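You operate a simulated robot arm through the tools that you are given. There is no shell and no other tool. Be economical: measure what you need, move in short steps, check, and stop when the job is done.

Carry out the task below with a simulated robot arm. There is one attempt and no reset: what you move stays moved.

Task
Set both game pads to quick and lay them out on the armchair seat.
Fine: slide each mode slider to its stop before its pad leaves the bench; the cell doors stay shut.
Where things are to end (x, y in the base frame): teal game pad within 60 mm of [620, 2010]; white game pad within 60 mm of [620, 1800].

The check looks at the end state, three seconds after you hand in, the way a careful person would. Anything else that was tipped, shoved, dropped, spilled or broken makes it a failure.

Robot
A 7-joint arm with a two-finger parallel gripper on a trunk, on a base that drives. Base frame: it is fixed to the floor where the robot stands at the start and does not move with it; the origin is under the middle of the robot, x ahead of it, y to its left, z up. Units: mm, degrees, N and s.
With the tool pointing down near the work surface it reaches from about 100 to 560 mm from the robot's upright axis, wherever it stands. Its first joint turns from -166.0 to 166.0 degrees. Places, roughly: armchair seat [700, 1900, 400]; cell door of the teal game pad [800, 500, 900]; cell door of the white game pad [800, 200, 900]; cushion [-750, -1000, 0]; folded throw [750, 1500, 750]; mode slider of the teal game pad [700, 500, 900]; mode slider of the white game pad [700, 200, 900]; teal game pad (17x12x4 cm) [700, 500, 900]; white game pad (17x12x4 cm) [700, 200, 900]. Payload 3.43 kg.
The TCP is the grasp point between the finger pads, 30 mm short of the fingertips. In the tool frame z runs along the fingers and y along their closing line. Largest opening 94 mm; finger width 28, thickness 10; the body of the gripper, 50 by 96 mm, starts 55 mm behind the TCP.
Orientation is told as [roll, pitch, yaw] about the base's x, y, z axes, in that order, counted from this pose: with the fingers straight down and closing along the base's y, the tool's x points along the base's -x, its y along +y and its z along -z.

Tools
- The arm moves only by the tool servo_tool. Its argument "moves" is a list of rows, each a list of 6 numbers: the shift along the tool's x, y, z in units of 40 mm (1.0 is 40 mm), then the turn, a rotation vector about the tool's x, y, z in units of 4 degrees (1.0 is 4 degrees). In form: [[tx, ty, tz, ax, ay, az], ...]. A call has 1 to 12 rows; each row shifts and turns the commanded pose from where the row before left it, along the tool's axes as they then stand. "hand" is the closure, from 0 (fully open) to 1 (shut), set as the call begins (left out, the last holds). A call with a number of a shift or a turn outside -1 to 1 is refused whole. Each row takes 0.2 s and may step no farther than 50 mm and 8.6 degrees from the row before; otherwise, or with a gripper value out of range, the whole call is refused. A pose out of reach is approached as far as the arm can. The call stops where the force on the tool passes 40 N (or 10 N more than at its start, if that is more) or the arm is blocked; 0.2 s more then pass. The fingers move at their own pace (about 45 mm/s each) and stop on an object; they squeeze with about 38 N. The grip force told is the motor's: it shows also when the fingers shut on nothing. Time passes only in rows, and 0.2 s behind the last, so rows that do not move let the fingers close. It gives the time, the measured TCP pose, the force on the tool (base axes), the opening and the grip force at its end, in the units of the frame above (readings bear some noise), with the torque about the TCP (base axes, N m) and any sound that the robot's microphone picked up.
- Cameras (640 x 400 px; columns grow to the right, rows downward): "scene" is now at [429.1, 249.7, 1274.3]; the picture's right is [0.97, 0.23, 0.00], its down [0.21, -0.91, -0.36] and it looks along [-0.08, 0.35, -0.93] (base axes); focal length 214 px, centre (320, 200). "wrist" rides on the gripper at [76, 14, -103] in the tool frame; the picture's right is [-0.18, 0.98, 0.00], its down [-0.75, -0.14, -0.64] and it looks along [-0.63, -0.12, 0.77] (tool axes); focal length 243 px, centre (320, 200). There is no depth. A picture from a camera that has moved, and an enlarged one, comes with that camera's place and axes in the base frame and with its lens.
- grab_frame(camera): a new picture of that camera. The clock stands still meanwhile.
- slide_trunk(by): slides the trunk up (or, below 0, down) by that many mm; the arm and the scene camera ride with it, the base frame stays. It gives what a move gives, with no picture.
- steer(legs): drives the robot by 1 to 6 legs, each [ahead, left, turn to the left] in mm, mm and degrees, along the robot's own axes; the way and the turn of a leg run together, so that a leg with both is an arc; at most 1500 mm and 180 degrees a leg. The arm and the cameras ride along, it lands a little off, and it stops where it bumps. It gives what a move gives.
- aim_head(pan, tilt): turns the head with the scene camera to pan (to the left, within 103 degrees either way) and tilt (down, from -29 to 69), counted from straight ahead of the robot. It gives what a move gives.
- enlarge(camera, box): a new picture of the part [left, top, right, bottom] of that camera's present view, enlarged. The clock stands still meanwhile.
- hand_in(): hands the job in; it is judged then, once.

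Go step by step. Nothing tells you exact positions but the pictures and the camera data: compare them with the known pose of the tool, close in by small moves and look again before you grip or let go. The budget is 120 turns and 78 pictures, counting those below and the enlarged ones. Unless the task says otherwise, let go and move clear before handing in.

The tools are called after ">>>" by a JSON object that holds its "method" and its "body". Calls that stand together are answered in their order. servo_tool: Moves the arm, as the interface text tells. Its arguments: {"type":"object","properties":{"moves":{"type":"array","items":{"type":"array","items":{"type":"number"}}},"hand":{"type":"number"}},"required":["moves"]} The other tools are called the same way: slide_trunk (by) slides the trunk up or down; steer (legs) drives the base; aim_head (pan, tilt) turns the head that bears the scene camera; grab_frame (camera) takes a picture; enlarge (camera, box) takes an enlarged picture of a part of a camera's view; hand_in () hands the job in.

At the start:

```text
time: 0.0
position: [302.6, 315.4, 1135.3]
ee_rot: [0.0, 0.0, 0.2]
wrist_force: [-0.4, 0.6, -0.6]
moment: [-0.01, 0.01, 0.01]
grip_width: 93.9
grasp_force: 0.0
trunk travel left (down, up): [-375.0, 235.0]
robot x, y, heading: [0.1, -2.1, -0.0]
head pan, tilt: [103.1, 68.8]
```

scene: 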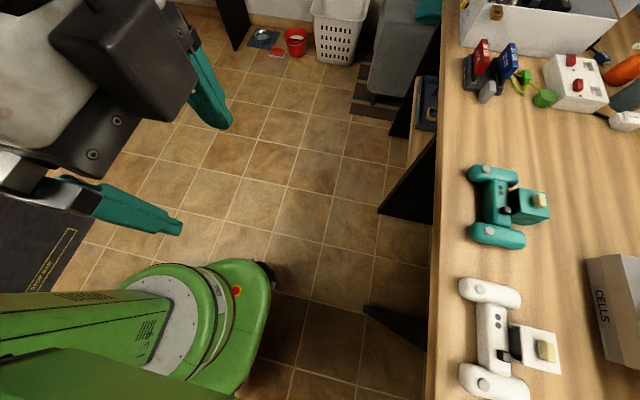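
wrist: 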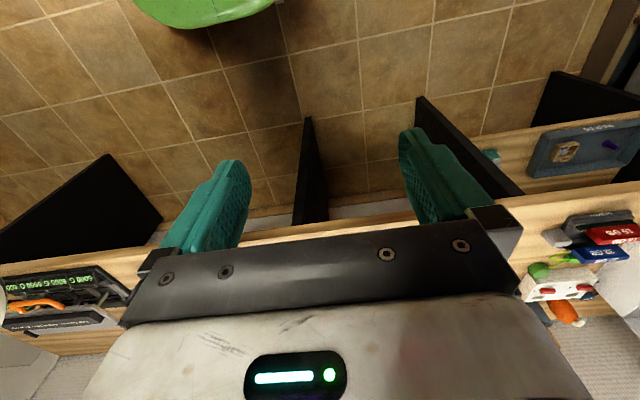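

I see both game pads on the bench to the right of the scene picture, teal at about y=500 and white at about y=200. I'll take enlarged views to find the sliders and doors.

>>> {"method": "enlarge", "body": {"camera": "scene", "box": [440, 140, 600, 260]}}

>>> {"method": "enlarge", "body": {"camera": "scene", "box": [440, 260, 640, 400]}}

```text
3.33 times, centred on (520, 200) of scene
camera zoom: at [429.1, 249.7, 1274.3], right [0.97, 0.23, 0.0], down [0.21, -0.91, -0.36], along [-0.08, 0.35, -0.93], focal length 715 px, centre (-347, 200)
```

zoom: 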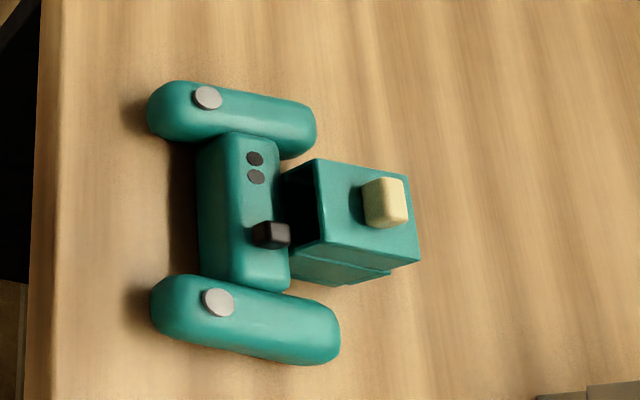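

```text
2.86 times, centred on (540, 330) of scene
camera zoom: at [429.1, 249.7, 1274.3], right [0.97, 0.23, 0.0], down [0.21, -0.91, -0.36], along [-0.08, 0.35, -0.93], focal length 613 px, centre (-309, -171)
```

zoom: 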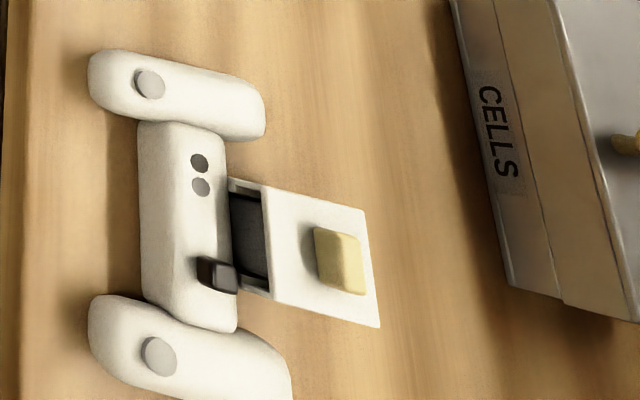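

The pads have a tab-like mode slider on the crossbar and a tan-knobbed cell door behind. I need a clearer view to tell the slider direction and the door state, so I'll turn the head towards the bench.

>>> {"method": "aim_head", "body": {"pan": 10, "tilt": 55}}

>>> {"method": "grab_frame", "body": {"camera": "scene"}}

```text
time: 1.7
position: [302.9, 316.4, 1133.9]
ee_rot: [0.0, 0.0, 0.1]
wrist_force: [-0.1, 0.4, 0.4]
moment: [0.01, -0.05, -0.02]
grip_width: 94.1
grasp_force: 0.1
trunk travel left (down, up): [-375.0, 235.0]
robot x, y, heading: [-0.0, 1.4, -0.1]
head pan, tilt: [10.0, 55.0]
```

```text
73 pictures are left
camera scene: at [512.8, 207.8, 1289.8], right [0.17, -0.98, 0.0], down [-0.81, -0.14, -0.57], along [0.56, 0.1, -0.82], focal length 214 px, centre (320, 200)
```

scene: 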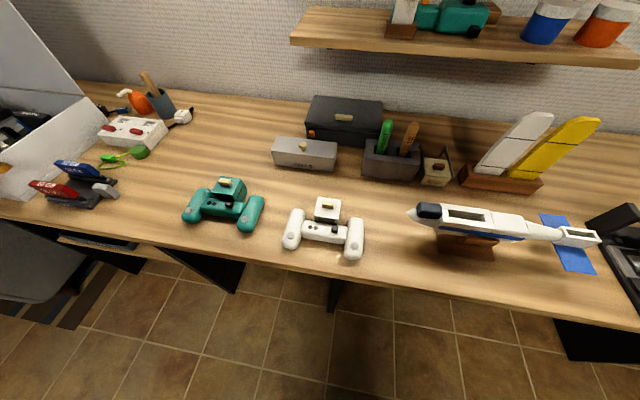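

>>> {"method": "enlarge", "body": {"camera": "scene", "box": [170, 165, 280, 235]}}

>>> {"method": "enlarge", "body": {"camera": "scene", "box": [270, 190, 380, 260]}}

```text
5.71 times, centred on (225, 200) of scene
camera zoom: at [512.8, 207.8, 1289.8], right [0.17, -0.98, 0.0], down [-0.81, -0.14, -0.57], along [0.56, 0.1, -0.82], focal length 1226 px, centre (863, 200)
```

zoom: 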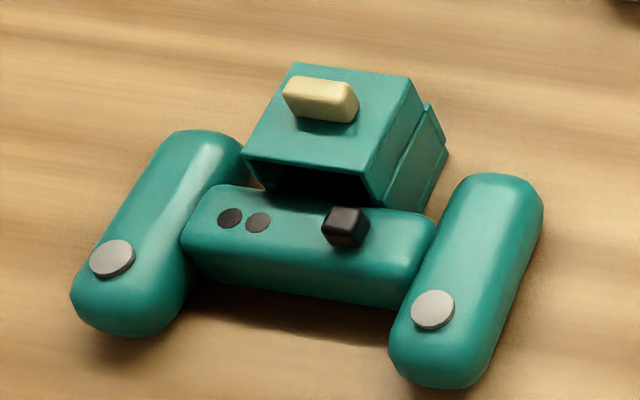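

```text
5.71 times, centred on (325, 225) of scene
camera zoom: at [512.8, 207.8, 1289.8], right [0.17, -0.98, 0.0], down [-0.81, -0.14, -0.57], along [0.56, 0.1, -0.82], focal length 1226 px, centre (291, 57)
```

zoom: 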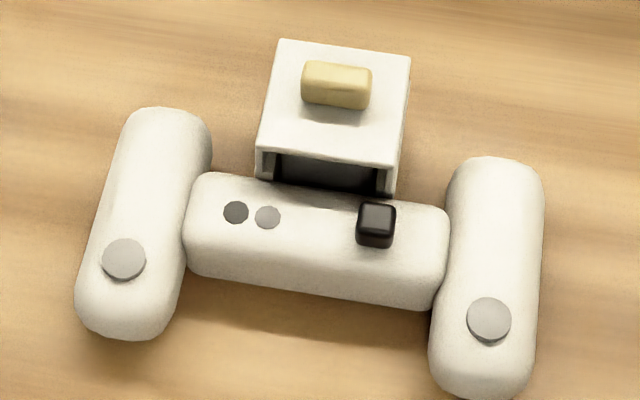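

Both pads show a black slider tab on the crossbar, near its right end; I estimate teal's bar at about (730,460), white's at about (714,233), and bench top near z 855. I'll bring the arm in front of the robot, then drive to a spot between the pads.

>>> {"method": "servo_tool", "body": {"moves": [[0, -1, 0, 0, 0, 0], [0, -1, 0, 0, 0, 0], [0, -1, 0, 0, 0, 0], [0, -1, 0, 0, 0, 0], [0, -1, 0, 0, 0, 0], [0, -1, 0, 0, 0, 0], [0, -1, 0, 0, 0, 0]], "hand": 0}}

>>> {"method": "steer", "body": {"legs": [[0, 340, 0], [280, 0, 0]]}}

>>> {"method": "grab_frame", "body": {"camera": "wrist"}}

>>> {"method": "grab_frame", "body": {"camera": "scene"}}

```text
time: 3.1
position: [300.8, 123.2, 1178.2]
ee_rot: [1.2, -0.3, -1.0]
wrist_force: [-15.7, 36.9, 9.4]
moment: [-0.78, 0.02, -1.15]
grip_width: 72.6
grasp_force: 0.1
out of reach, approached as far as the arm can: row 5, 6, 7
trunk travel left (down, up): [-375.0, 235.0]
robot x, y, heading: [1.3, -0.6, -0.1]
head pan, tilt: [10.0, 55.0]
stopped in row 7: the force on the tool passed its limit at 56 N (the readings are from after the stop); the commanded pose is now the measured one
```

```text
time: 6.8
position: [570.0, 456.2, 1176.9]
ee_rot: [1.2, -0.2, -1.0]
wrist_force: [-0.9, 40.6, 0.0]
moment: [-0.28, -0.01, -0.39]
grip_width: 71.2
grasp_force: 0.1
trunk travel left (down, up): [-375.0, 235.0]
robot x, y, heading: [270.4, 334.7, -0.0]
head pan, tilt: [10.0, 55.0]
```

```text
70 pictures are left
camera wrist: at [493.7, 471.3, 1280.9], right [0.2, 0.98, 0.02], down [0.75, -0.17, 0.64], along [0.63, -0.11, -0.77], focal length 243 px, centre (320, 200)
```

wrist: 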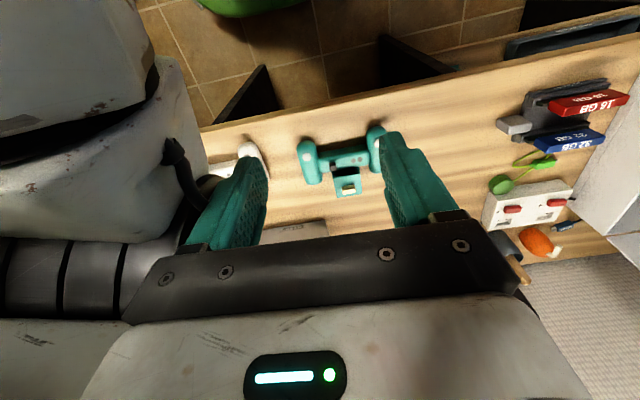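

```text
69 pictures are left
camera scene: at [782.8, 543.0, 1289.8], right [0.17, -0.98, 0.0], down [-0.81, -0.14, -0.57], along [0.56, 0.1, -0.82], focal length 214 px, centre (320, 200)
```

scene: 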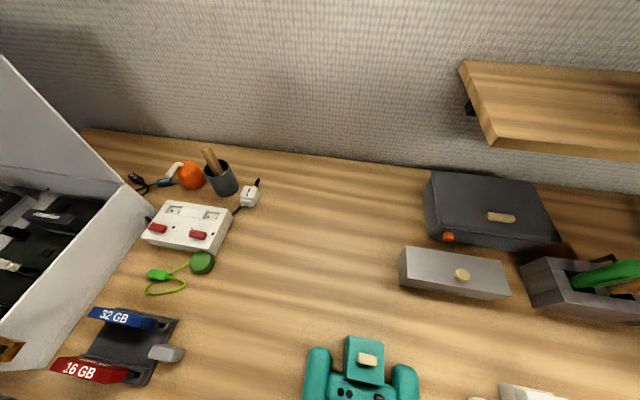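

The fingers pressed against the arm's own link, so I'll back off first and then go forward and down toward the teal pad, which triangulates to about (744, 478, 865).

>>> {"method": "servo_tool", "body": {"moves": [[0, 1, 0, 0, 0, 0], [-0.5, 0.5, 0.5, 0, 0, 0], [-0.5, 0, 1, 0, 0, 0], [-0.5, -0.5, 1, 0, 0, 0], [-0.2, -0.5, 1, 0, 0, 0]], "hand": 0}}

>>> {"method": "grab_frame", "body": {"camera": "wrist"}}

```text
time: 7.5
position: [588.7, 515.8, 1158.5]
ee_rot: [0.9, 0.2, -0.8]
wrist_force: [-2.5, 0.7, -1.9]
moment: [-0.05, -0.22, 0.09]
grip_width: 94.1
grasp_force: 0.1
trunk travel left (down, up): [-375.0, 235.0]
robot x, y, heading: [270.7, 336.1, -0.2]
head pan, tilt: [10.0, 55.0]
stopped in row 3: the force on the tool passed its limit at 168 N (the readings are from after the stop); the commanded pose is now the measured one
```

```text
68 pictures are left
camera wrist: at [513.1, 528.6, 1261.8], right [0.2, 0.98, 0.02], down [0.76, -0.16, 0.64], along [0.63, -0.11, -0.77], focal length 243 px, centre (320, 200)
```

wrist: 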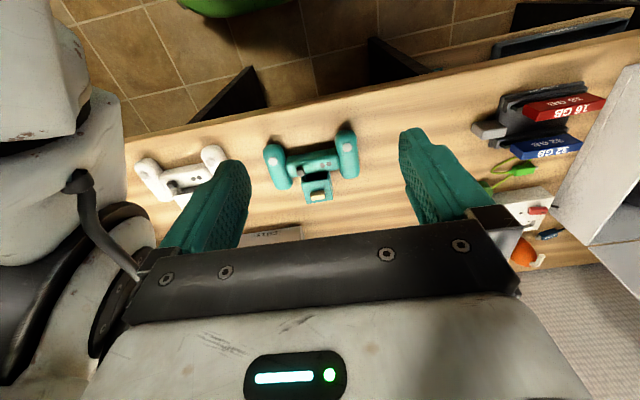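

Now clear of contact; the arm is tightly folded, so I extend outward first (forward), then down in short steps.

>>> {"method": "servo_tool", "body": {"moves": [[-0.5, 0.5, 0, 0, 0, 0], [-0.5, 0.5, 0, 0, 0, 0], [-0.5, 0, 0.3, 0, 0, 0], [-0.3, 0, 0.5, 0, 0, 0], [0, 0, 0.7, 0, 0, 0]]}}

>>> {"method": "grab_frame", "body": {"camera": "wrist"}}

```text
time: 7.8
position: [588.7, 516.3, 1156.7]
ee_rot: [1.0, 0.4, -0.8]
wrist_force: [-1.0, 0.9, -0.9]
moment: [-0.08, -0.18, 0.04]
grip_width: 94.0
grasp_force: 0.0
trunk travel left (down, up): [-375.0, 235.0]
robot x, y, heading: [269.6, 331.7, 0.0]
head pan, tilt: [10.0, 55.0]
stopped in row 1: the force on the tool passed its limit at 74 N (the readings are from after the stop); the commanded pose is now the measured one
```

```text
67 pictures are left
camera wrist: at [513.3, 529.2, 1262.0], right [0.2, 0.98, 0.02], down [0.76, -0.16, 0.63], along [0.62, -0.11, -0.77], focal length 243 px, centre (320, 200)
```

wrist: 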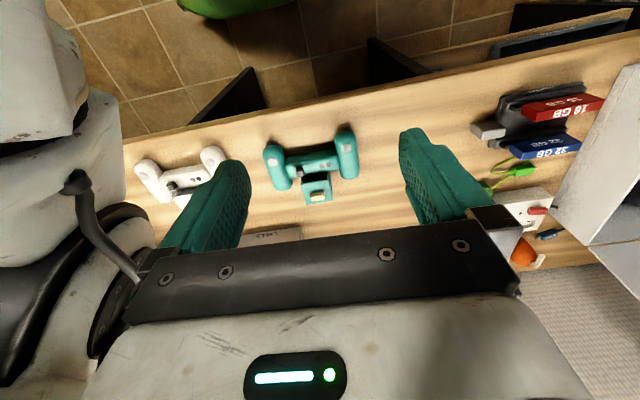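

Something is blocking forward motion. I'll turn the head to look at the arm itself.

>>> {"method": "aim_head", "body": {"pan": 103, "tilt": 40}}

>>> {"method": "grab_frame", "body": {"camera": "scene"}}

```text
time: 9.5
position: [588.7, 515.3, 1157.3]
ee_rot: [1.1, 0.6, -0.7]
wrist_force: [-6.3, -0.8, -1.6]
moment: [0.07, -0.63, 0.07]
grip_width: 94.1
grasp_force: 0.1
trunk travel left (down, up): [-375.0, 235.0]
robot x, y, heading: [272.4, 338.6, -0.1]
head pan, tilt: [103.0, 40.0]
```

```text
66 pictures are left
camera scene: at [692.9, 613.2, 1310.4], right [0.97, 0.22, 0.0], down [0.14, -0.63, -0.77], along [-0.17, 0.75, -0.64], focal length 214 px, centre (320, 200)
```

scene: 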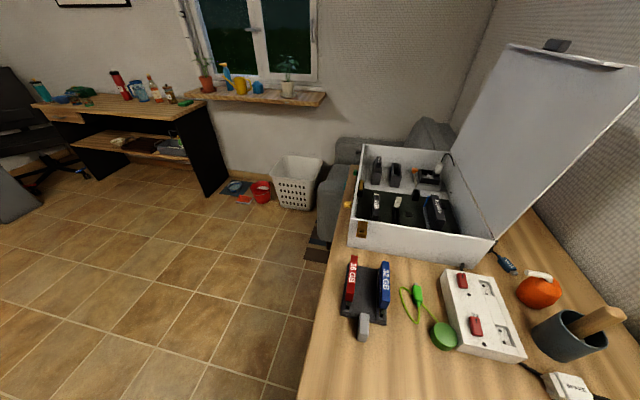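

The scene camera head sits right ahead of the gripper at about (714, 533, 1290), which is what blocks forward motion at this height. I'll back off slightly and go straight down, below the head.

>>> {"method": "servo_tool", "body": {"moves": [[0.5, 0, 0, 0, 0, 0], [0, 0.3, 0.8, 0, 0, 0], [0, 0, 1, 0, 0, 0], [0, 0, 1, 0, 0, 0], [0, 0, 0.8, 0, 0, 0]]}}

>>> {"method": "grab_frame", "body": {"camera": "wrist"}}

```text
time: 10.7
position: [568.7, 532.9, 1057.0]
ee_rot: [1.0, 0.5, -0.7]
wrist_force: [0.6, -0.5, -0.5]
moment: [0.0, -0.01, 0.0]
grip_width: 94.0
grasp_force: 0.0
out of reach, approached as far as the arm can: row 4, 5
trunk travel left (down, up): [-375.0, 235.0]
robot x, y, heading: [268.8, 333.5, 0.2]
head pan, tilt: [103.0, 40.0]
```

```text
65 pictures are left
camera wrist: at [492.2, 548.1, 1162.7], right [0.2, 0.98, 0.02], down [0.76, -0.16, 0.63], along [0.62, -0.11, -0.77], focal length 243 px, centre (320, 200)
```

wrist: 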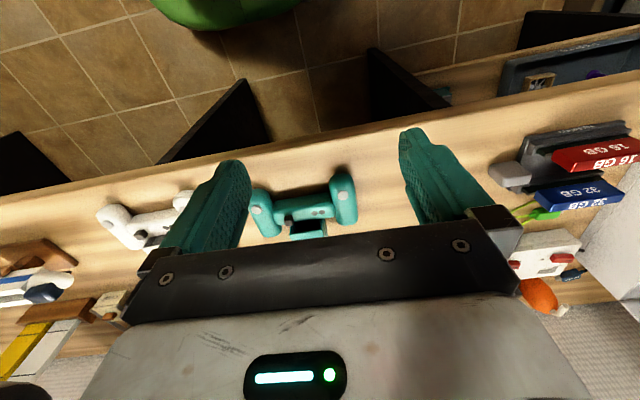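

The arm is at the bottom of its reach here, so I'll lower the trunk by 120 mm, keeping the fingertips above the bench level.

>>> {"method": "slide_trunk", "body": {"by": -120}}

>>> {"method": "grab_frame", "body": {"camera": "wrist"}}

```text
time: 12.2
position: [568.5, 533.5, 937.8]
ee_rot: [1.1, 0.5, -0.7]
wrist_force: [0.4, -0.4, -0.2]
moment: [0.02, 0.0, 0.0]
grip_width: 93.8
grasp_force: 0.0
trunk travel left (down, up): [-255.0, 355.0]
robot x, y, heading: [266.2, 334.6, 0.1]
head pan, tilt: [103.0, 40.0]
```

```text
64 pictures are left
camera wrist: at [492.2, 548.2, 1043.1], right [0.2, 0.98, 0.02], down [0.76, -0.16, 0.63], along [0.62, -0.11, -0.77], focal length 243 px, centre (320, 200)
```

wrist: 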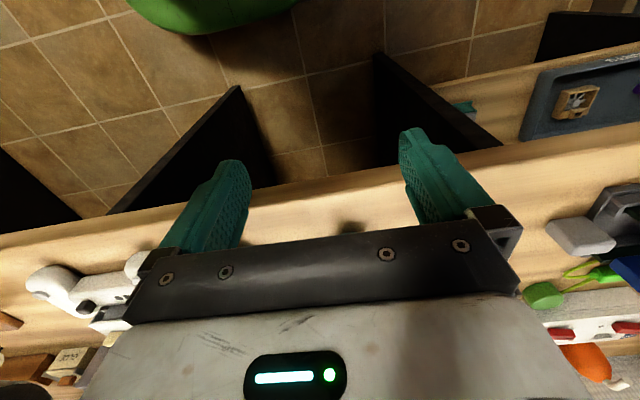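

I'll turn the head to look down on the teal pad from close above.

>>> {"method": "aim_head", "body": {"pan": -60, "tilt": 69}}

>>> {"method": "grab_frame", "body": {"camera": "scene"}}

```text
time: 14.7
position: [568.7, 534.0, 938.3]
ee_rot: [1.0, 0.5, -0.8]
wrist_force: [-0.4, -0.2, 0.3]
moment: [0.02, -0.01, -0.01]
grip_width: 93.7
grasp_force: 0.0
trunk travel left (down, up): [-255.0, 355.0]
robot x, y, heading: [270.9, 337.1, 0.2]
head pan, tilt: [-60.0, 68.8]
```

```text
63 pictures are left
camera scene: at [739.9, 481.9, 1154.3], right [-0.87, -0.5, 0.0], down [-0.47, 0.81, -0.36], along [0.18, -0.31, -0.93], focal length 214 px, centre (320, 200)
```

scene: 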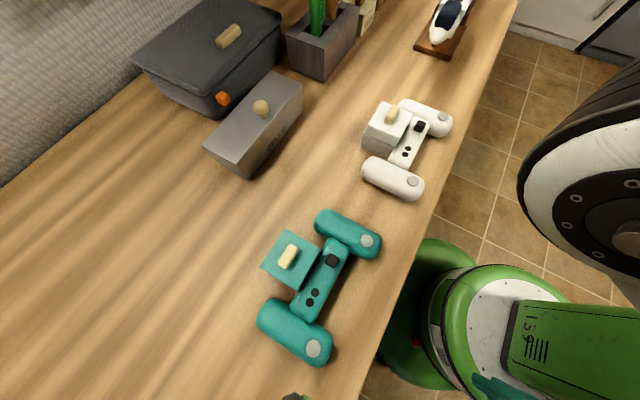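

>>> {"method": "enlarge", "body": {"camera": "scene", "box": [240, 200, 400, 375]}}

>>> {"method": "enlarge", "body": {"camera": "scene", "box": [350, 85, 470, 210]}}

```text
2.29 times, centred on (320, 288) of scene
camera zoom: at [739.9, 481.9, 1154.3], right [-0.87, -0.5, 0.0], down [-0.47, 0.81, -0.36], along [0.18, -0.31, -0.93], focal length 490 px, centre (320, 0)
```

zoom: 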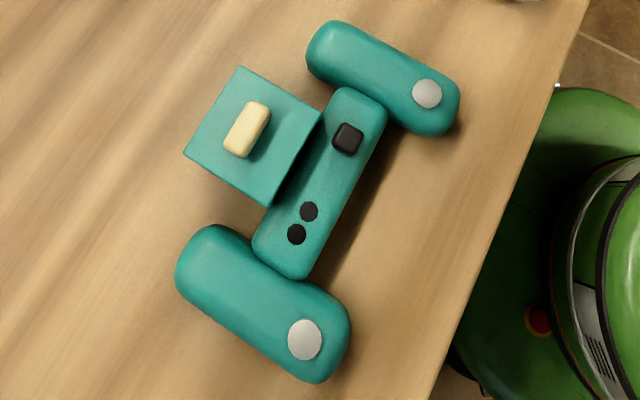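

```text
3.20 times, centred on (410, 148) of scene
camera zoom: at [739.9, 481.9, 1154.3], right [-0.87, -0.5, 0.0], down [-0.47, 0.81, -0.36], along [0.18, -0.31, -0.93], focal length 686 px, centre (32, 368)
```

zoom: 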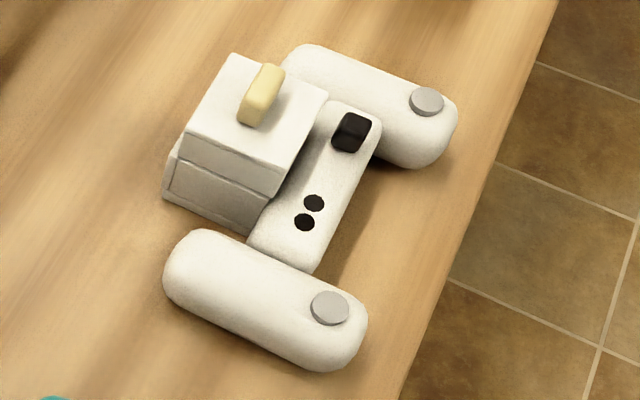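

I have a good top view: teal's tab is at about (739, 453) and its dots at (739, 501). I'll zoom in tightly to look for marks or a slot showing which way the sliders run.

>>> {"method": "enlarge", "body": {"camera": "scene", "box": [290, 235, 362, 325]}}

>>> {"method": "enlarge", "body": {"camera": "scene", "box": [385, 110, 440, 180]}}

```text
4.44 times, centred on (326, 280) of scene
camera zoom: at [739.9, 481.9, 1154.3], right [-0.87, -0.5, 0.0], down [-0.47, 0.81, -0.36], along [0.18, -0.31, -0.93], focal length 953 px, centre (293, -156)
```

zoom: 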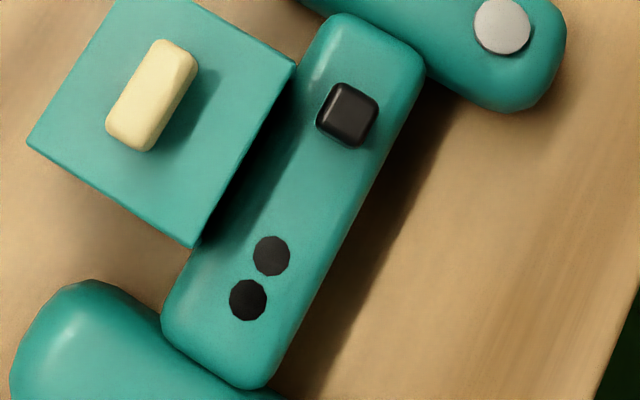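

```text
5.71 times, centred on (412, 145) of scene
camera zoom: at [739.9, 481.9, 1154.3], right [-0.87, -0.5, 0.0], down [-0.47, 0.81, -0.36], along [0.18, -0.31, -0.93], focal length 1226 px, centre (-209, 514)
```

zoom: 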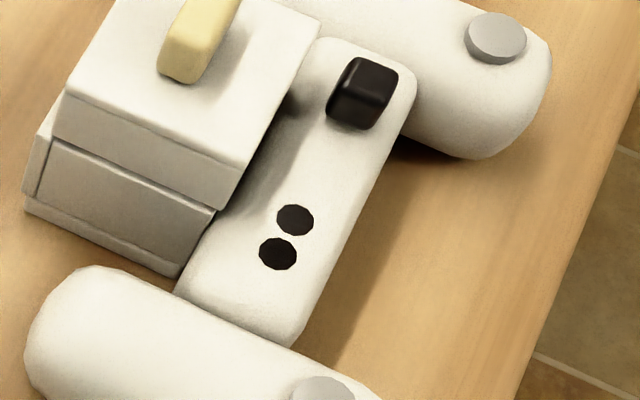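

The slider tab is on the end away from the two dots, so "quick" is most likely toward the two dots (+y). The head hangs over this spot and would block the wrist, so I'll shift the robot left, so that the pad lies to the right of the head.

>>> {"method": "steer", "body": {"legs": [[20, 200, 0]]}}

>>> {"method": "servo_tool", "body": {"moves": [[0, -1, 0, 0, 0, 0], [0, -1, 0, 0, 0, 0], [0, -1, 0, 0, 0, 0], [0, -1, 0, 0, 0, 0], [0, -1, 0, 0, 0, 0]]}}

>>> {"method": "grab_frame", "body": {"camera": "scene"}}

```text
time: 16.3
position: [588.6, 739.1, 937.5]
ee_rot: [1.0, 0.5, -0.8]
wrist_force: [0.5, -0.1, -0.2]
moment: [0.0, -0.03, 0.03]
grip_width: 94.3
grasp_force: 0.1
trunk travel left (down, up): [-255.0, 355.0]
robot x, y, heading: [289.1, 543.0, 0.1]
head pan, tilt: [-60.0, 68.8]
```

```text
time: 17.5
position: [572.7, 700.5, 1006.1]
ee_rot: [0.7, -0.3, -4.4]
wrist_force: [-0.2, -1.2, 0.0]
moment: [0.03, -0.01, 0.05]
grip_width: 94.1
grasp_force: 0.1
out of reach, approached as far as the arm can: row 1, 2, 3, 4, 5
trunk travel left (down, up): [-255.0, 355.0]
robot x, y, heading: [287.7, 541.5, -0.3]
head pan, tilt: [-60.0, 68.8]
```

```text
58 pictures are left
camera scene: at [759.8, 686.8, 1154.0], right [-0.87, -0.5, 0.0], down [-0.47, 0.81, -0.36], along [0.18, -0.31, -0.93], focal length 214 px, centre (320, 200)
```

scene: 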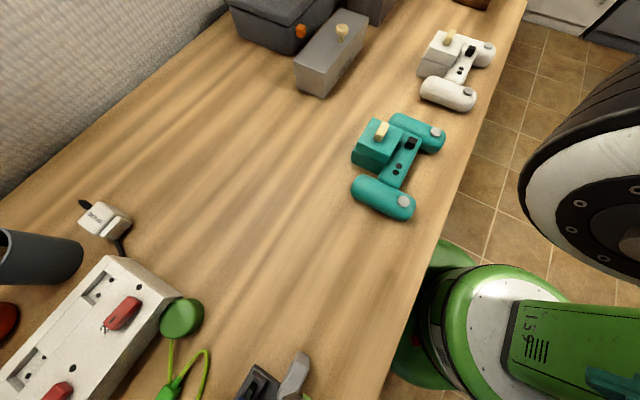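

The arm can't pass at this small radius (about 325 mm minimum); I need to swing it at a larger radius. I'll turn the camera away to make room, then move out forward in small steps and check.

>>> {"method": "aim_head", "body": {"pan": 100, "tilt": 60}}

>>> {"method": "servo_tool", "body": {"moves": [[-0.5, 0, 0, 0, 0, 0], [-0.5, 0, 0, 0, 0, 0]]}}

>>> {"method": "grab_frame", "body": {"camera": "wrist"}}

```text
time: 20.0
position: [571.8, 699.9, 1008.9]
ee_rot: [0.7, 0.1, -4.3]
wrist_force: [0.3, -0.1, 0.1]
moment: [0.02, -0.03, 0.02]
grip_width: 94.1
grasp_force: 0.1
trunk travel left (down, up): [-255.0, 355.0]
robot x, y, heading: [289.0, 544.2, 0.2]
head pan, tilt: [100.0, 60.0]
```

```text
time: 20.6
position: [599.9, 704.8, 1010.4]
ee_rot: [1.1, 0.5, -0.7]
wrist_force: [0.3, -0.1, -0.2]
moment: [-0.02, -0.01, -0.01]
grip_width: 93.9
grasp_force: 0.1
out of reach, approached as far as the arm can: row 1, 2
trunk travel left (down, up): [-255.0, 355.0]
robot x, y, heading: [289.8, 539.4, -0.1]
head pan, tilt: [100.0, 60.0]
```

```text
57 pictures are left
camera wrist: at [524.8, 718.6, 1116.0], right [0.2, 0.98, 0.02], down [0.76, -0.16, 0.63], along [0.62, -0.11, -0.77], focal length 243 px, centre (320, 200)
```

wrist: 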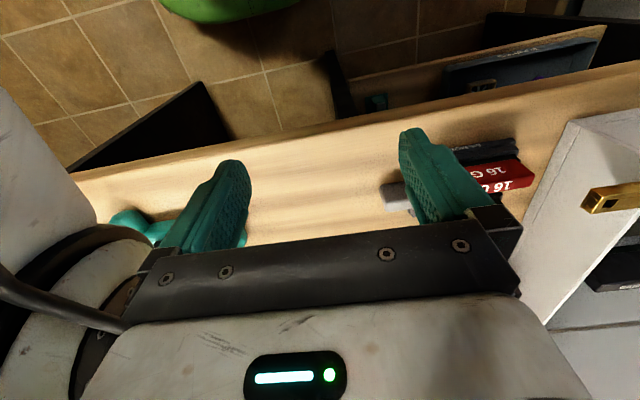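

The arm works well on the left of its head, not under it. I'll turn the robot right by about 48°, so that the arm's natural left-front work zone faces the bench, with the head off to the right.

>>> {"method": "steer", "body": {"legs": [[0, 0, -48]]}}

>>> {"method": "aim_head", "body": {"pan": 90, "tilt": 60}}

>>> {"method": "grab_frame", "body": {"camera": "scene"}}

```text
time: 23.1
position: [620.1, 417.3, 1011.2]
ee_rot: [1.0, 0.6, -49.0]
wrist_force: [0.6, -0.3, -0.9]
moment: [0.02, -0.01, 0.02]
grip_width: 94.1
grasp_force: 0.0
trunk travel left (down, up): [-255.0, 355.0]
robot x, y, heading: [286.5, 536.7, -48.2]
head pan, tilt: [100.0, 60.0]
```

```text
time: 23.9
position: [618.6, 417.9, 1009.9]
ee_rot: [0.9, 0.5, -49.0]
wrist_force: [0.5, 0.0, 0.8]
moment: [0.01, -0.02, 0.01]
grip_width: 93.9
grasp_force: 0.0
trunk travel left (down, up): [-255.0, 355.0]
robot x, y, heading: [291.6, 539.0, -48.2]
head pan, tilt: [90.0, 60.0]
```

```text
56 pictures are left
camera scene: at [779.2, 384.2, 1163.7], right [0.67, -0.75, 0.0], down [-0.65, -0.58, -0.5], along [0.37, 0.33, -0.87], focal length 214 px, centre (320, 200)
```

scene: 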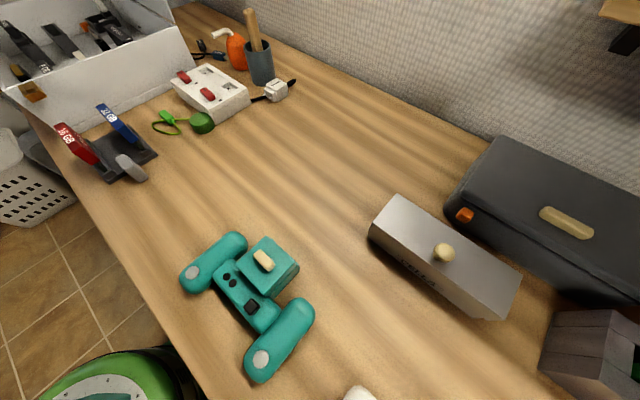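

The view is clear: teal pad with its tab visible, head now to the right. I'll shift the robot slightly so the teal slider falls in the arm's good zone, swing the hand left and square it to the bench.

>>> {"method": "steer", "body": {"legs": [[63, -40, 0]]}}

>>> {"method": "servo_tool", "body": {"moves": [[0, 0.9, 0, 0, 0, 0], [0, 0.9, 0, 0, 0, 0], [0, 0.9, 0, 0, 0, 0], [0, 0.9, 0, 0, 0, 0]]}}

>>> {"method": "servo_tool", "body": {"moves": [[0, 0, 0, 0, 0, -1], [0, 0, 0, 0, 0, -1], [0, 0, 0, 0, 0, -1], [0, 0, 0, 0, 0, -1], [0, 0, 0, 0, 0, -1], [0, 0, 0, 0, 0, -1], [0, 0, 0, 0, 0, -1], [0, 0, 0, 0, 0, -1], [0, 0, 0, 0, 0, -1], [0, 0, 0, 0, 0, -1], [0, 0, 0, 0, 0, -1], [0, 0, 0, 0, 0, -1]]}}

>>> {"method": "grab_frame", "body": {"camera": "scene"}}

```text
time: 24.9
position: [631.5, 342.7, 1009.2]
ee_rot: [1.0, 0.6, -49.2]
wrist_force: [0.0, -0.1, 0.3]
moment: [0.02, -0.01, -0.01]
grip_width: 94.0
grasp_force: 0.0
trunk travel left (down, up): [-255.0, 355.0]
robot x, y, heading: [301.9, 467.0, -48.5]
head pan, tilt: [90.0, 60.0]
```

```text
time: 25.9
position: [740.8, 435.8, 1010.2]
ee_rot: [0.9, 0.5, -49.1]
wrist_force: [0.2, -0.1, 0.4]
moment: [-0.01, -0.01, -0.02]
grip_width: 93.9
grasp_force: 0.1
trunk travel left (down, up): [-255.0, 355.0]
robot x, y, heading: [301.6, 466.0, -48.2]
head pan, tilt: [90.0, 60.0]
```

```text
time: 28.5
position: [742.2, 437.0, 1012.9]
ee_rot: [1.0, -0.4, -1.1]
wrist_force: [-0.9, -0.1, -0.6]
moment: [-0.03, 0.0, -0.01]
grip_width: 94.1
grasp_force: 0.1
trunk travel left (down, up): [-255.0, 355.0]
robot x, y, heading: [303.1, 463.7, -48.2]
head pan, tilt: [90.0, 60.0]
```

```text
55 pictures are left
camera scene: at [791.3, 309.1, 1163.7], right [0.66, -0.75, 0.0], down [-0.65, -0.58, -0.5], along [0.37, 0.33, -0.87], focal length 214 px, centre (320, 200)
```

scene: 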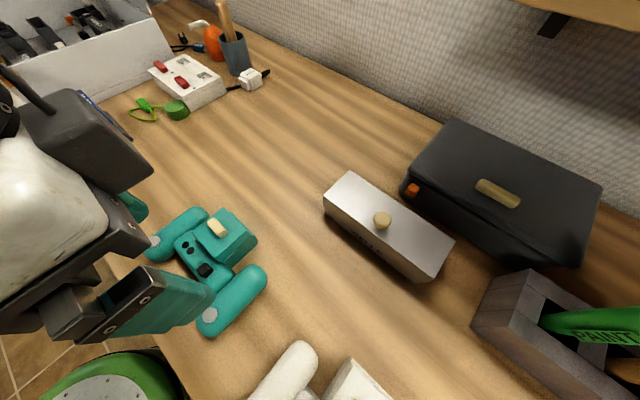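

The hand is over the teal pad and square to it. I'll take a close scene view and a wrist view to fix the tab position and height.

>>> {"method": "enlarge", "body": {"camera": "scene", "box": [130, 190, 290, 345]}}

>>> {"method": "grab_frame", "body": {"camera": "wrist"}}

```text
2.58 times, centred on (210, 268) of scene
camera zoom: at [791.3, 309.1, 1163.7], right [0.66, -0.75, 0.0], down [-0.65, -0.58, -0.5], along [0.37, 0.33, -0.87], focal length 554 px, centre (604, 26)
```

zoom: 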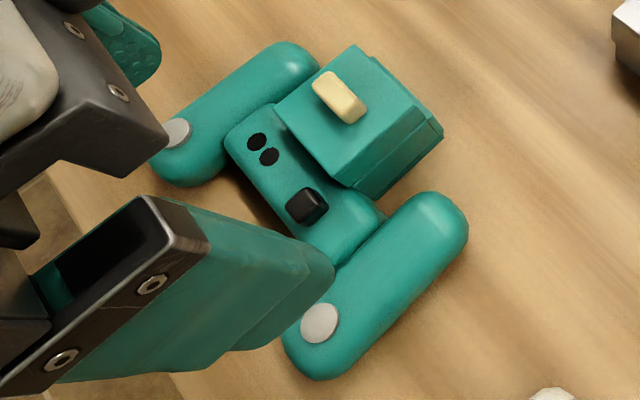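

```text
53 pictures are left
camera wrist: at [663.9, 451.3, 1116.2], right [0.2, 0.98, 0.02], down [0.75, -0.17, 0.64], along [0.63, -0.12, -0.76], focal length 243 px, centre (320, 200)
```

wrist: 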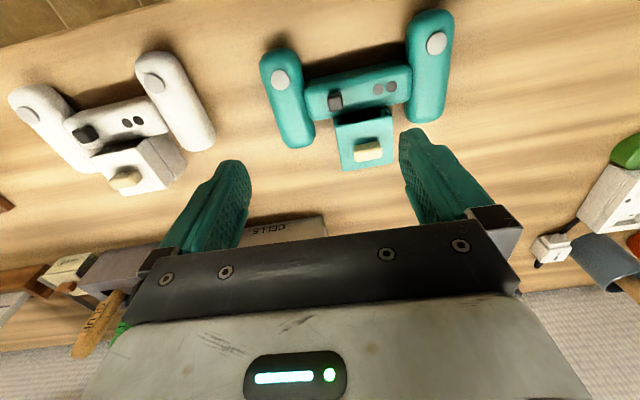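

The tab's top triangulates to about (739, 453.5, 890). I'll narrow the fingers to about 26 mm and come down straddling the tab, stopping just above it to check.

>>> {"method": "servo_tool", "body": {"moves": [[0.22, 0.41, 0, 0, 0, -0.25], [0, 0, 0.7, 0, 0, 0], [0, 0, 0.7, 0, 0, 0], [0, 0, 0.35, 0, 0, 0], [0, 0, 0, 0, 0, 0]], "hand": 0.72}}

>>> {"method": "enlarge", "body": {"camera": "scene", "box": [130, 190, 290, 345]}}

>>> {"method": "enlarge", "body": {"camera": "wrist", "box": [220, 60, 420, 240]}}

```text
time: 29.7
position: [733.9, 455.5, 944.8]
ee_rot: [1.0, -0.5, -0.2]
wrist_force: [0.1, -0.1, -0.4]
moment: [0.02, 0.04, -0.01]
grip_width: 26.4
grasp_force: 0.0
trunk travel left (down, up): [-255.0, 355.0]
robot x, y, heading: [299.9, 464.2, -48.5]
head pan, tilt: [90.0, 60.0]
```

```text
2.58 times, centred on (210, 268) of scene
camera zoom: at [791.3, 309.1, 1163.7], right [0.66, -0.75, 0.0], down [-0.65, -0.58, -0.5], along [0.37, 0.33, -0.87], focal length 554 px, centre (604, 26)
```

zoom: 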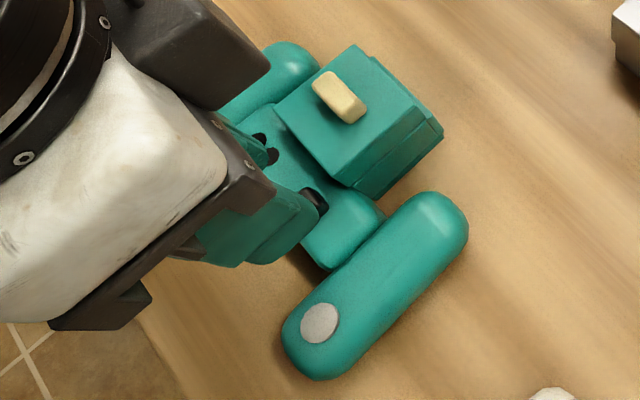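

```text
2.22 times, centred on (320, 150) of wrist
camera zoom: at [656.5, 467.1, 1048.4], right [0.19, 0.98, 0.02], down [0.75, -0.15, 0.64], along [0.64, -0.11, -0.76], focal length 539 px, centre (320, 311)
```

zoom: 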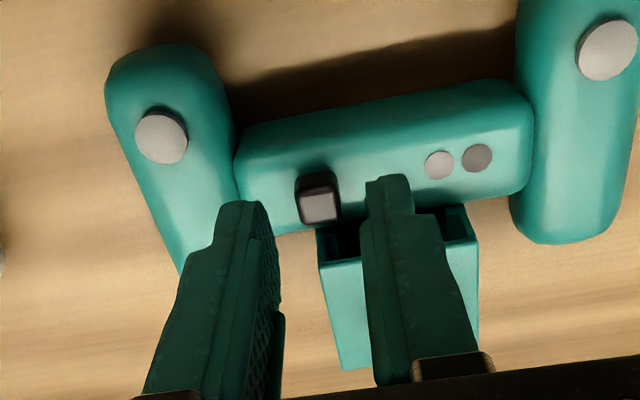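

The tab sits between the fingers. I'll shift 4 mm forward and come down to fingertip height about 884.

>>> {"method": "servo_tool", "body": {"moves": [[-0.1, -0.05, 0.3, 0, 0, 0], [0, 0, 0.3, 0, 0, 0], [0, 0, 0.17, 0, 0, 0]]}}

>>> {"method": "enlarge", "body": {"camera": "wrist", "box": [220, 60, 420, 240]}}

```text
time: 30.5
position: [737.2, 452.4, 914.5]
ee_rot: [1.0, -0.5, -0.2]
wrist_force: [1.8, -0.7, 14.8]
moment: [-0.28, 0.13, 0.0]
grip_width: 26.5
grasp_force: 0.2
trunk travel left (down, up): [-255.0, 355.0]
robot x, y, heading: [303.8, 466.4, -48.3]
head pan, tilt: [90.0, 60.0]
```

```text
2.22 times, centred on (320, 150) of wrist
camera zoom: at [659.5, 465.7, 1017.7], right [0.19, 0.98, 0.02], down [0.75, -0.16, 0.65], along [0.64, -0.11, -0.76], focal length 539 px, centre (320, 311)
```

zoom: 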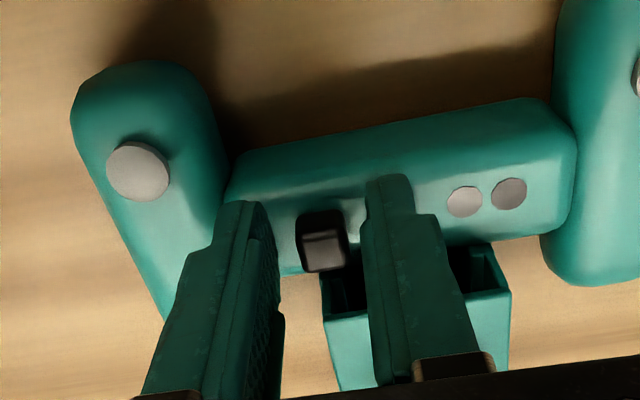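

The fingers just touch the bar (right finger, about 15 N up). I'll lift 2 mm and push the tab toward the dots (+y) in small steps.

>>> {"method": "servo_tool", "body": {"moves": [[0, 0, -0.06, 0, 0, 0], [0, 0.15, 0, 0, 0, 0], [0, 0.15, 0, 0, 0, 0], [0, 0.15, 0, 0, 0, 0]]}}

>>> {"method": "enlarge", "body": {"camera": "wrist", "box": [220, 60, 420, 240]}}

```text
time: 31.5
position: [738.2, 470.4, 913.1]
ee_rot: [1.0, -0.4, -0.1]
wrist_force: [-0.4, -0.6, 2.1]
moment: [-0.09, 0.03, 0.02]
grip_width: 27.1
grasp_force: 0.4
trunk travel left (down, up): [-255.0, 355.0]
robot x, y, heading: [300.4, 466.0, -48.4]
head pan, tilt: [90.0, 60.0]
```

```text
2.22 times, centred on (320, 150) of wrist
camera zoom: at [659.9, 484.5, 1018.0], right [0.19, 0.98, 0.02], down [0.75, -0.15, 0.64], along [0.64, -0.11, -0.76], focal length 539 px, centre (320, 311)
```

zoom: 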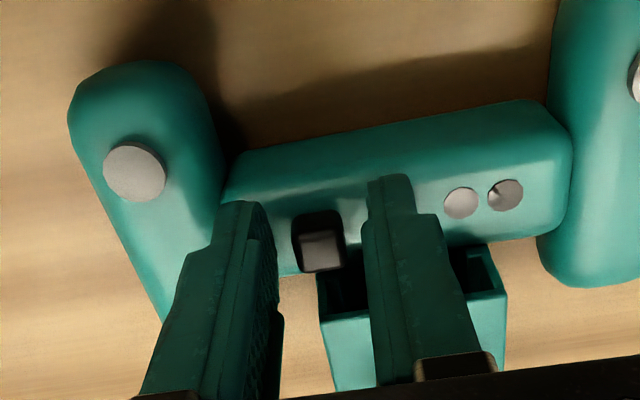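

The whole pad followed the hand: a finger was still rubbing on the bar. I'll lift a bit more and push again.

>>> {"method": "servo_tool", "body": {"moves": [[0, 0, -0.1, 0, 0, 0], [0, 0, 0, 0, 0, 0]]}}

>>> {"method": "servo_tool", "body": {"moves": [[0, 0.12, 0, 0, 0, 0], [0, 0.12, 0, 0, 0, 0], [0, 0.12, 0, 0, 0, 0]]}}

>>> {"method": "enlarge", "body": {"camera": "wrist", "box": [220, 60, 420, 240]}}

```text
time: 32.1
position: [738.7, 472.5, 919.8]
ee_rot: [1.0, -0.4, -0.2]
wrist_force: [0.3, 0.1, 0.5]
moment: [0.01, 0.0, -0.01]
grip_width: 26.5
grasp_force: 0.1
trunk travel left (down, up): [-255.0, 355.0]
robot x, y, heading: [300.9, 464.6, -48.5]
head pan, tilt: [90.0, 60.0]
```

```text
time: 32.9
position: [737.6, 485.6, 920.7]
ee_rot: [0.9, -0.3, -0.1]
wrist_force: [0.1, -0.9, 0.1]
moment: [0.0, -0.01, -0.01]
grip_width: 26.5
grasp_force: 0.1
trunk travel left (down, up): [-255.0, 355.0]
robot x, y, heading: [301.8, 468.9, -48.6]
head pan, tilt: [90.0, 60.0]
```

```text
2.22 times, centred on (320, 150) of wrist
camera zoom: at [659.8, 499.1, 1023.5], right [0.19, 0.98, 0.02], down [0.75, -0.15, 0.64], along [0.64, -0.11, -0.76], focal length 539 px, centre (320, 311)
```

zoom: 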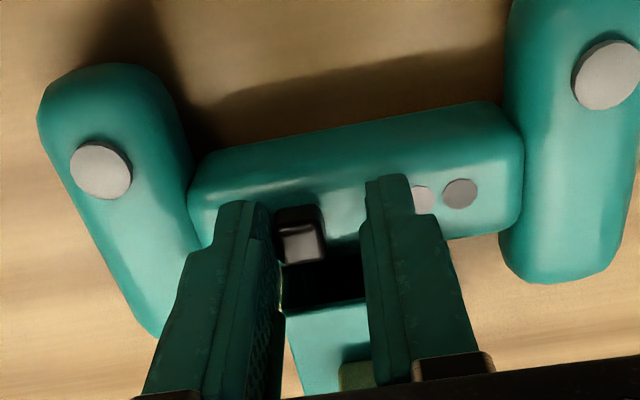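

Now the hand moves clear of the pad, and the right finger is next to the tab. I'll lower about 3 mm and push.

>>> {"method": "servo_tool", "body": {"moves": [[0, 0, 0.09, 0, 0, 0], [0, 0.1, 0, 0, 0, 0], [0, 0.1, 0, 0, 0, 0], [0, 0.1, 0, 0, 0, 0]]}}

>>> {"method": "enlarge", "body": {"camera": "wrist", "box": [220, 60, 420, 240]}}

```text
time: 33.9
position: [737.3, 497.3, 917.6]
ee_rot: [1.0, -0.4, -0.3]
wrist_force: [0.1, -1.0, 0.4]
moment: [-0.02, -0.03, 0.04]
grip_width: 26.4
grasp_force: 0.4
trunk travel left (down, up): [-255.0, 355.0]
robot x, y, heading: [302.1, 464.6, -48.2]
head pan, tilt: [90.0, 60.0]
```

```text
2.22 times, centred on (320, 150) of wrist
camera zoom: at [659.3, 510.4, 1020.2], right [0.19, 0.98, 0.02], down [0.75, -0.15, 0.64], along [0.64, -0.11, -0.76], focal length 539 px, centre (320, 311)
```

zoom: 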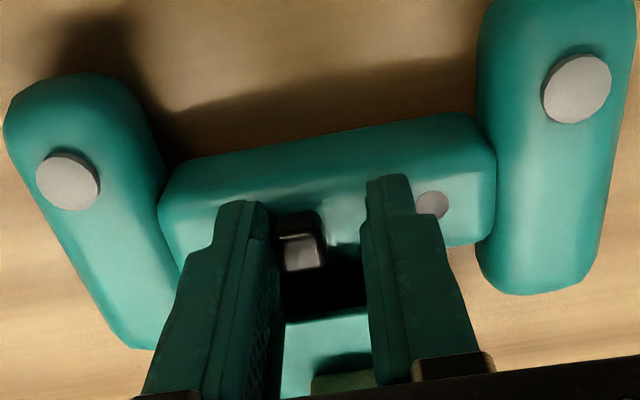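

The tab now slides relative to the pad. I continue pushing toward the dots.

>>> {"method": "servo_tool", "body": {"moves": [[0, 0.12, 0, 0, 0, 0], [0, 0.12, 0, 0, 0, 0], [0, 0.12, 0, 0, 0, 0]]}}

>>> {"method": "enlarge", "body": {"camera": "wrist", "box": [220, 60, 420, 240]}}

```text
time: 34.7
position: [737.2, 511.1, 917.4]
ee_rot: [1.1, -0.4, -0.3]
wrist_force: [0.2, -0.5, 0.2]
moment: [-0.03, -0.04, -0.01]
grip_width: 26.5
grasp_force: 0.3
trunk travel left (down, up): [-255.0, 355.0]
robot x, y, heading: [301.3, 464.9, -48.4]
head pan, tilt: [90.0, 60.0]
```

```text
2.22 times, centred on (320, 150) of wrist
camera zoom: at [659.8, 524.4, 1020.0], right [0.19, 0.98, 0.02], down [0.75, -0.15, 0.64], along [0.64, -0.11, -0.76], focal length 539 px, centre (320, 311)
```

zoom: 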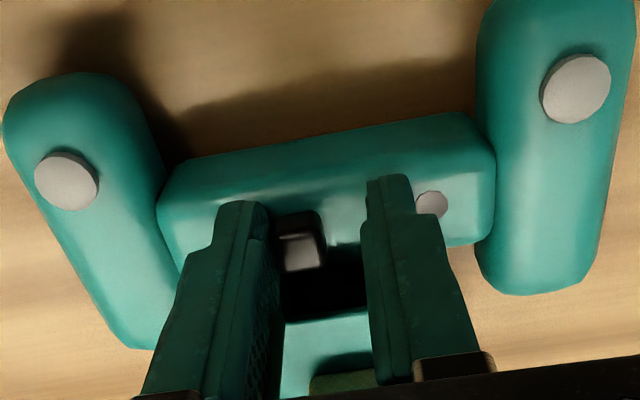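

The pad now travels with the tab, so the slider may be at its stop. I'll lift and look at it from the scene camera.

>>> {"method": "servo_tool", "body": {"moves": [[0, -0.05, -0.5, 0, 0, 0], [0, 0, -1, 0, 0, 0], [0.8, 0, -0.8, 0, 0, 0], [1, 0, 0, 0, 0, 0]]}}

>>> {"method": "enlarge", "body": {"camera": "scene", "box": [80, 140, 260, 310]}}

```text
time: 35.7
position: [688.1, 504.5, 1010.0]
ee_rot: [1.2, -0.2, -1.6]
wrist_force: [0.1, 0.0, -1.0]
moment: [0.01, 0.01, -0.01]
grip_width: 26.2
grasp_force: 0.1
out of reach, approached as far as the arm can: row 4
trunk travel left (down, up): [-255.0, 355.0]
robot x, y, heading: [300.6, 463.9, -48.4]
head pan, tilt: [90.0, 60.0]
```

```text
2.35 times, centred on (170, 225) of scene
camera zoom: at [791.4, 309.1, 1164.1], right [0.66, -0.75, 0.0], down [-0.65, -0.58, -0.5], along [0.37, 0.33, -0.87], focal length 505 px, centre (673, 141)
```

zoom: 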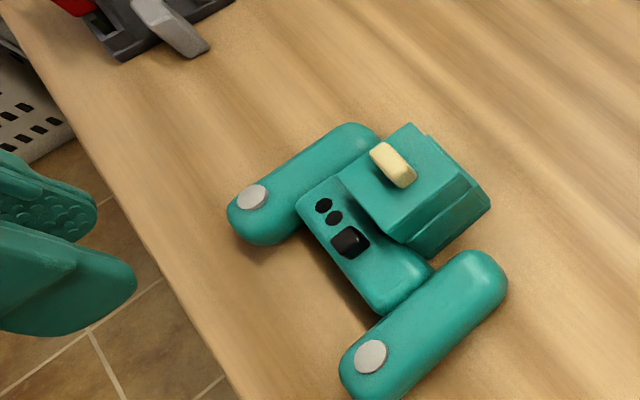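

The tab has moved about 18 mm up next to the dots and stopped, so teal's slider is at its stop. I'll pick teal up by the front end of its left handle (about x 704, y 577), away from the door; first I shift the robot so that spot is in the good zone.

>>> {"method": "steer", "body": {"legs": [[-119, 58, 0]]}}

>>> {"method": "servo_tool", "body": {"moves": [[-0.6, -0.6, 0, 0, 0, -0.3], [-0.6, -0.6, 0, 0, 0, 0], [0, 0, 0.5, 0, 0, 0], [0, 0, 0, 0, 0, 0]], "hand": 0.25}}

>>> {"method": "grab_frame", "body": {"camera": "wrist"}}

>>> {"method": "grab_frame", "body": {"camera": "scene"}}

```text
time: 37.0
position: [650.7, 628.1, 1010.7]
ee_rot: [1.2, -0.3, -1.7]
wrist_force: [0.9, 0.2, 0.1]
moment: [0.01, -0.02, -0.01]
grip_width: 26.3
grasp_force: 0.2
trunk travel left (down, up): [-255.0, 355.0]
robot x, y, heading: [259.9, 593.6, -48.4]
head pan, tilt: [90.0, 60.0]
```

```text
time: 38.0
position: [701.0, 580.1, 990.1]
ee_rot: [1.2, -0.3, -0.6]
wrist_force: [1.2, -1.1, 1.0]
moment: [0.04, -0.05, 0.02]
grip_width: 70.4
grasp_force: 0.1
trunk travel left (down, up): [-255.0, 355.0]
robot x, y, heading: [261.8, 588.7, -48.4]
head pan, tilt: [90.0, 60.0]
```

```text
44 pictures are left
camera wrist: at [622.6, 593.8, 1093.6], right [0.19, 0.98, 0.02], down [0.75, -0.16, 0.64], along [0.63, -0.11, -0.77], focal length 243 px, centre (320, 200)
```

wrist: 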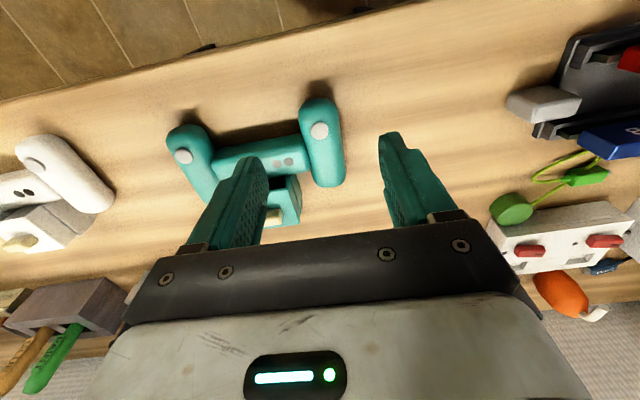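

```text
43 pictures are left
camera scene: at [753.2, 432.8, 1163.7], right [0.66, -0.75, 0.0], down [-0.65, -0.57, -0.5], along [0.37, 0.33, -0.87], focal length 214 px, centre (320, 200)
```

scene: 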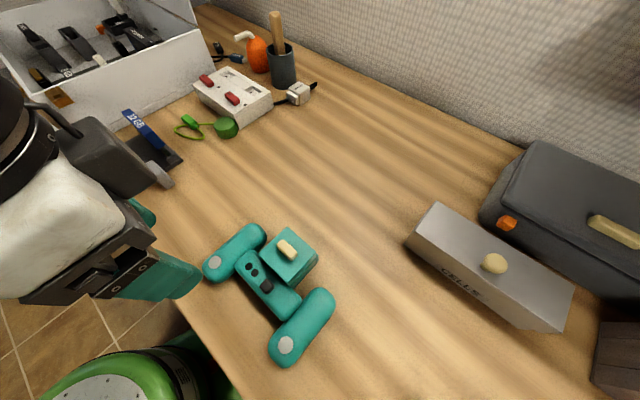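

The left handle's button triangulates to (713, 579), and the handle front ends at x≈690 with the bar starting at ~721. I'll descend to grip the handle between them with TCP at about (705, 579, 884).

>>> {"method": "servo_tool", "body": {"moves": [[-0.1, -0.02, 0.7, 0, 0, 0], [0, 0, 0.7, 0, 0, 0], [0, 0, 0.6, 0, 0, 0], [0, 0, 0.4, 0, 0, 0], [0, 0, 0.25, 0, 0, 0]]}}

>>> {"method": "grab_frame", "body": {"camera": "wrist"}}

>>> {"method": "enlarge", "body": {"camera": "scene", "box": [130, 200, 350, 370]}}

```text
time: 39.2
position: [700.6, 582.5, 883.0]
ee_rot: [1.3, -0.4, -0.5]
wrist_force: [0.0, 0.1, -0.3]
moment: [-0.01, -0.01, 0.01]
grip_width: 70.4
grasp_force: 0.1
trunk travel left (down, up): [-255.0, 355.0]
robot x, y, heading: [263.4, 590.6, -48.5]
head pan, tilt: [90.0, 60.0]
```

```text
42 pictures are left
camera wrist: at [623.6, 593.8, 986.8], right [0.19, 0.98, 0.02], down [0.75, -0.16, 0.64], along [0.63, -0.11, -0.77], focal length 243 px, centre (320, 200)
```

wrist: 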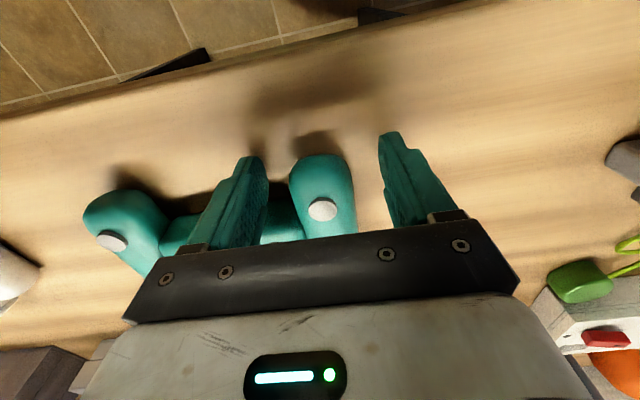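

```text
2.35 times, centred on (240, 285) of scene
camera zoom: at [753.2, 432.8, 1163.7], right [0.66, -0.75, 0.0], down [-0.65, -0.57, -0.5], along [0.37, 0.33, -0.87], focal length 505 px, centre (508, 0)
```

zoom: 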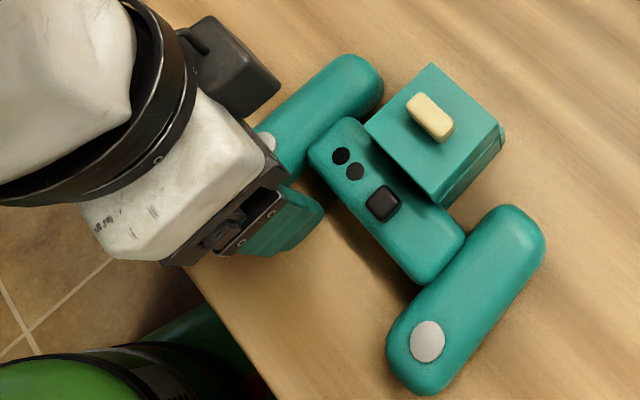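

The handle is centred between the fingers. I'll ease 3 mm forward and close.

>>> {"method": "servo_tool", "body": {"moves": [[-0.07, 0, 0, 0, 0, 0]]}}

>>> {"method": "servo_tool", "body": {"moves": [[0, 0, 0, 0, 0, 0], [0, 0, 0, 0, 0, 0], [0, 0, 0, 0, 0, 0], [0, 0, 0, 0, 0, 0]], "hand": 1}}

>>> {"method": "servo_tool", "body": {"moves": [[0, 0, -0.4, 0, 0, 0], [0, 0, -0.5, 0, 0, 0], [0, 0, 0, 0, 0, 0]]}}

>>> {"method": "grab_frame", "body": {"camera": "scene"}}

```text
time: 39.6
position: [704.2, 581.0, 883.9]
ee_rot: [1.2, -0.3, -0.7]
wrist_force: [-0.8, -0.7, 0.3]
moment: [0.03, 0.0, -0.03]
grip_width: 70.4
grasp_force: 0.0
trunk travel left (down, up): [-255.0, 355.0]
robot x, y, heading: [263.0, 590.4, -48.4]
head pan, tilt: [90.0, 60.0]
```

```text
time: 40.6
position: [703.2, 580.9, 883.7]
ee_rot: [1.2, -0.2, -0.5]
wrist_force: [0.3, -0.9, 1.5]
moment: [0.01, 0.0, 0.04]
grip_width: 41.7
grasp_force: 38.1
trunk travel left (down, up): [-255.0, 355.0]
robot x, y, heading: [266.4, 591.7, -48.7]
head pan, tilt: [90.0, 60.0]
```

```text
time: 41.4
position: [704.2, 579.2, 920.0]
ee_rot: [1.2, -0.3, -0.5]
wrist_force: [-0.4, 0.7, -2.2]
moment: [0.13, 0.09, 0.01]
grip_width: 41.7
grasp_force: 38.2
trunk travel left (down, up): [-255.0, 355.0]
robot x, y, heading: [263.2, 588.1, -48.7]
head pan, tilt: [90.0, 60.0]
```

```text
40 pictures are left
camera scene: at [753.2, 432.8, 1163.7], right [0.66, -0.75, 0.0], down [-0.65, -0.57, -0.5], along [0.37, 0.33, -0.87], focal length 214 px, centre (320, 200)
```

scene: 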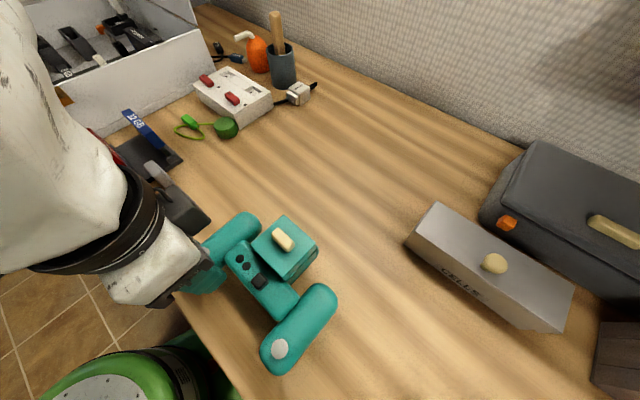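

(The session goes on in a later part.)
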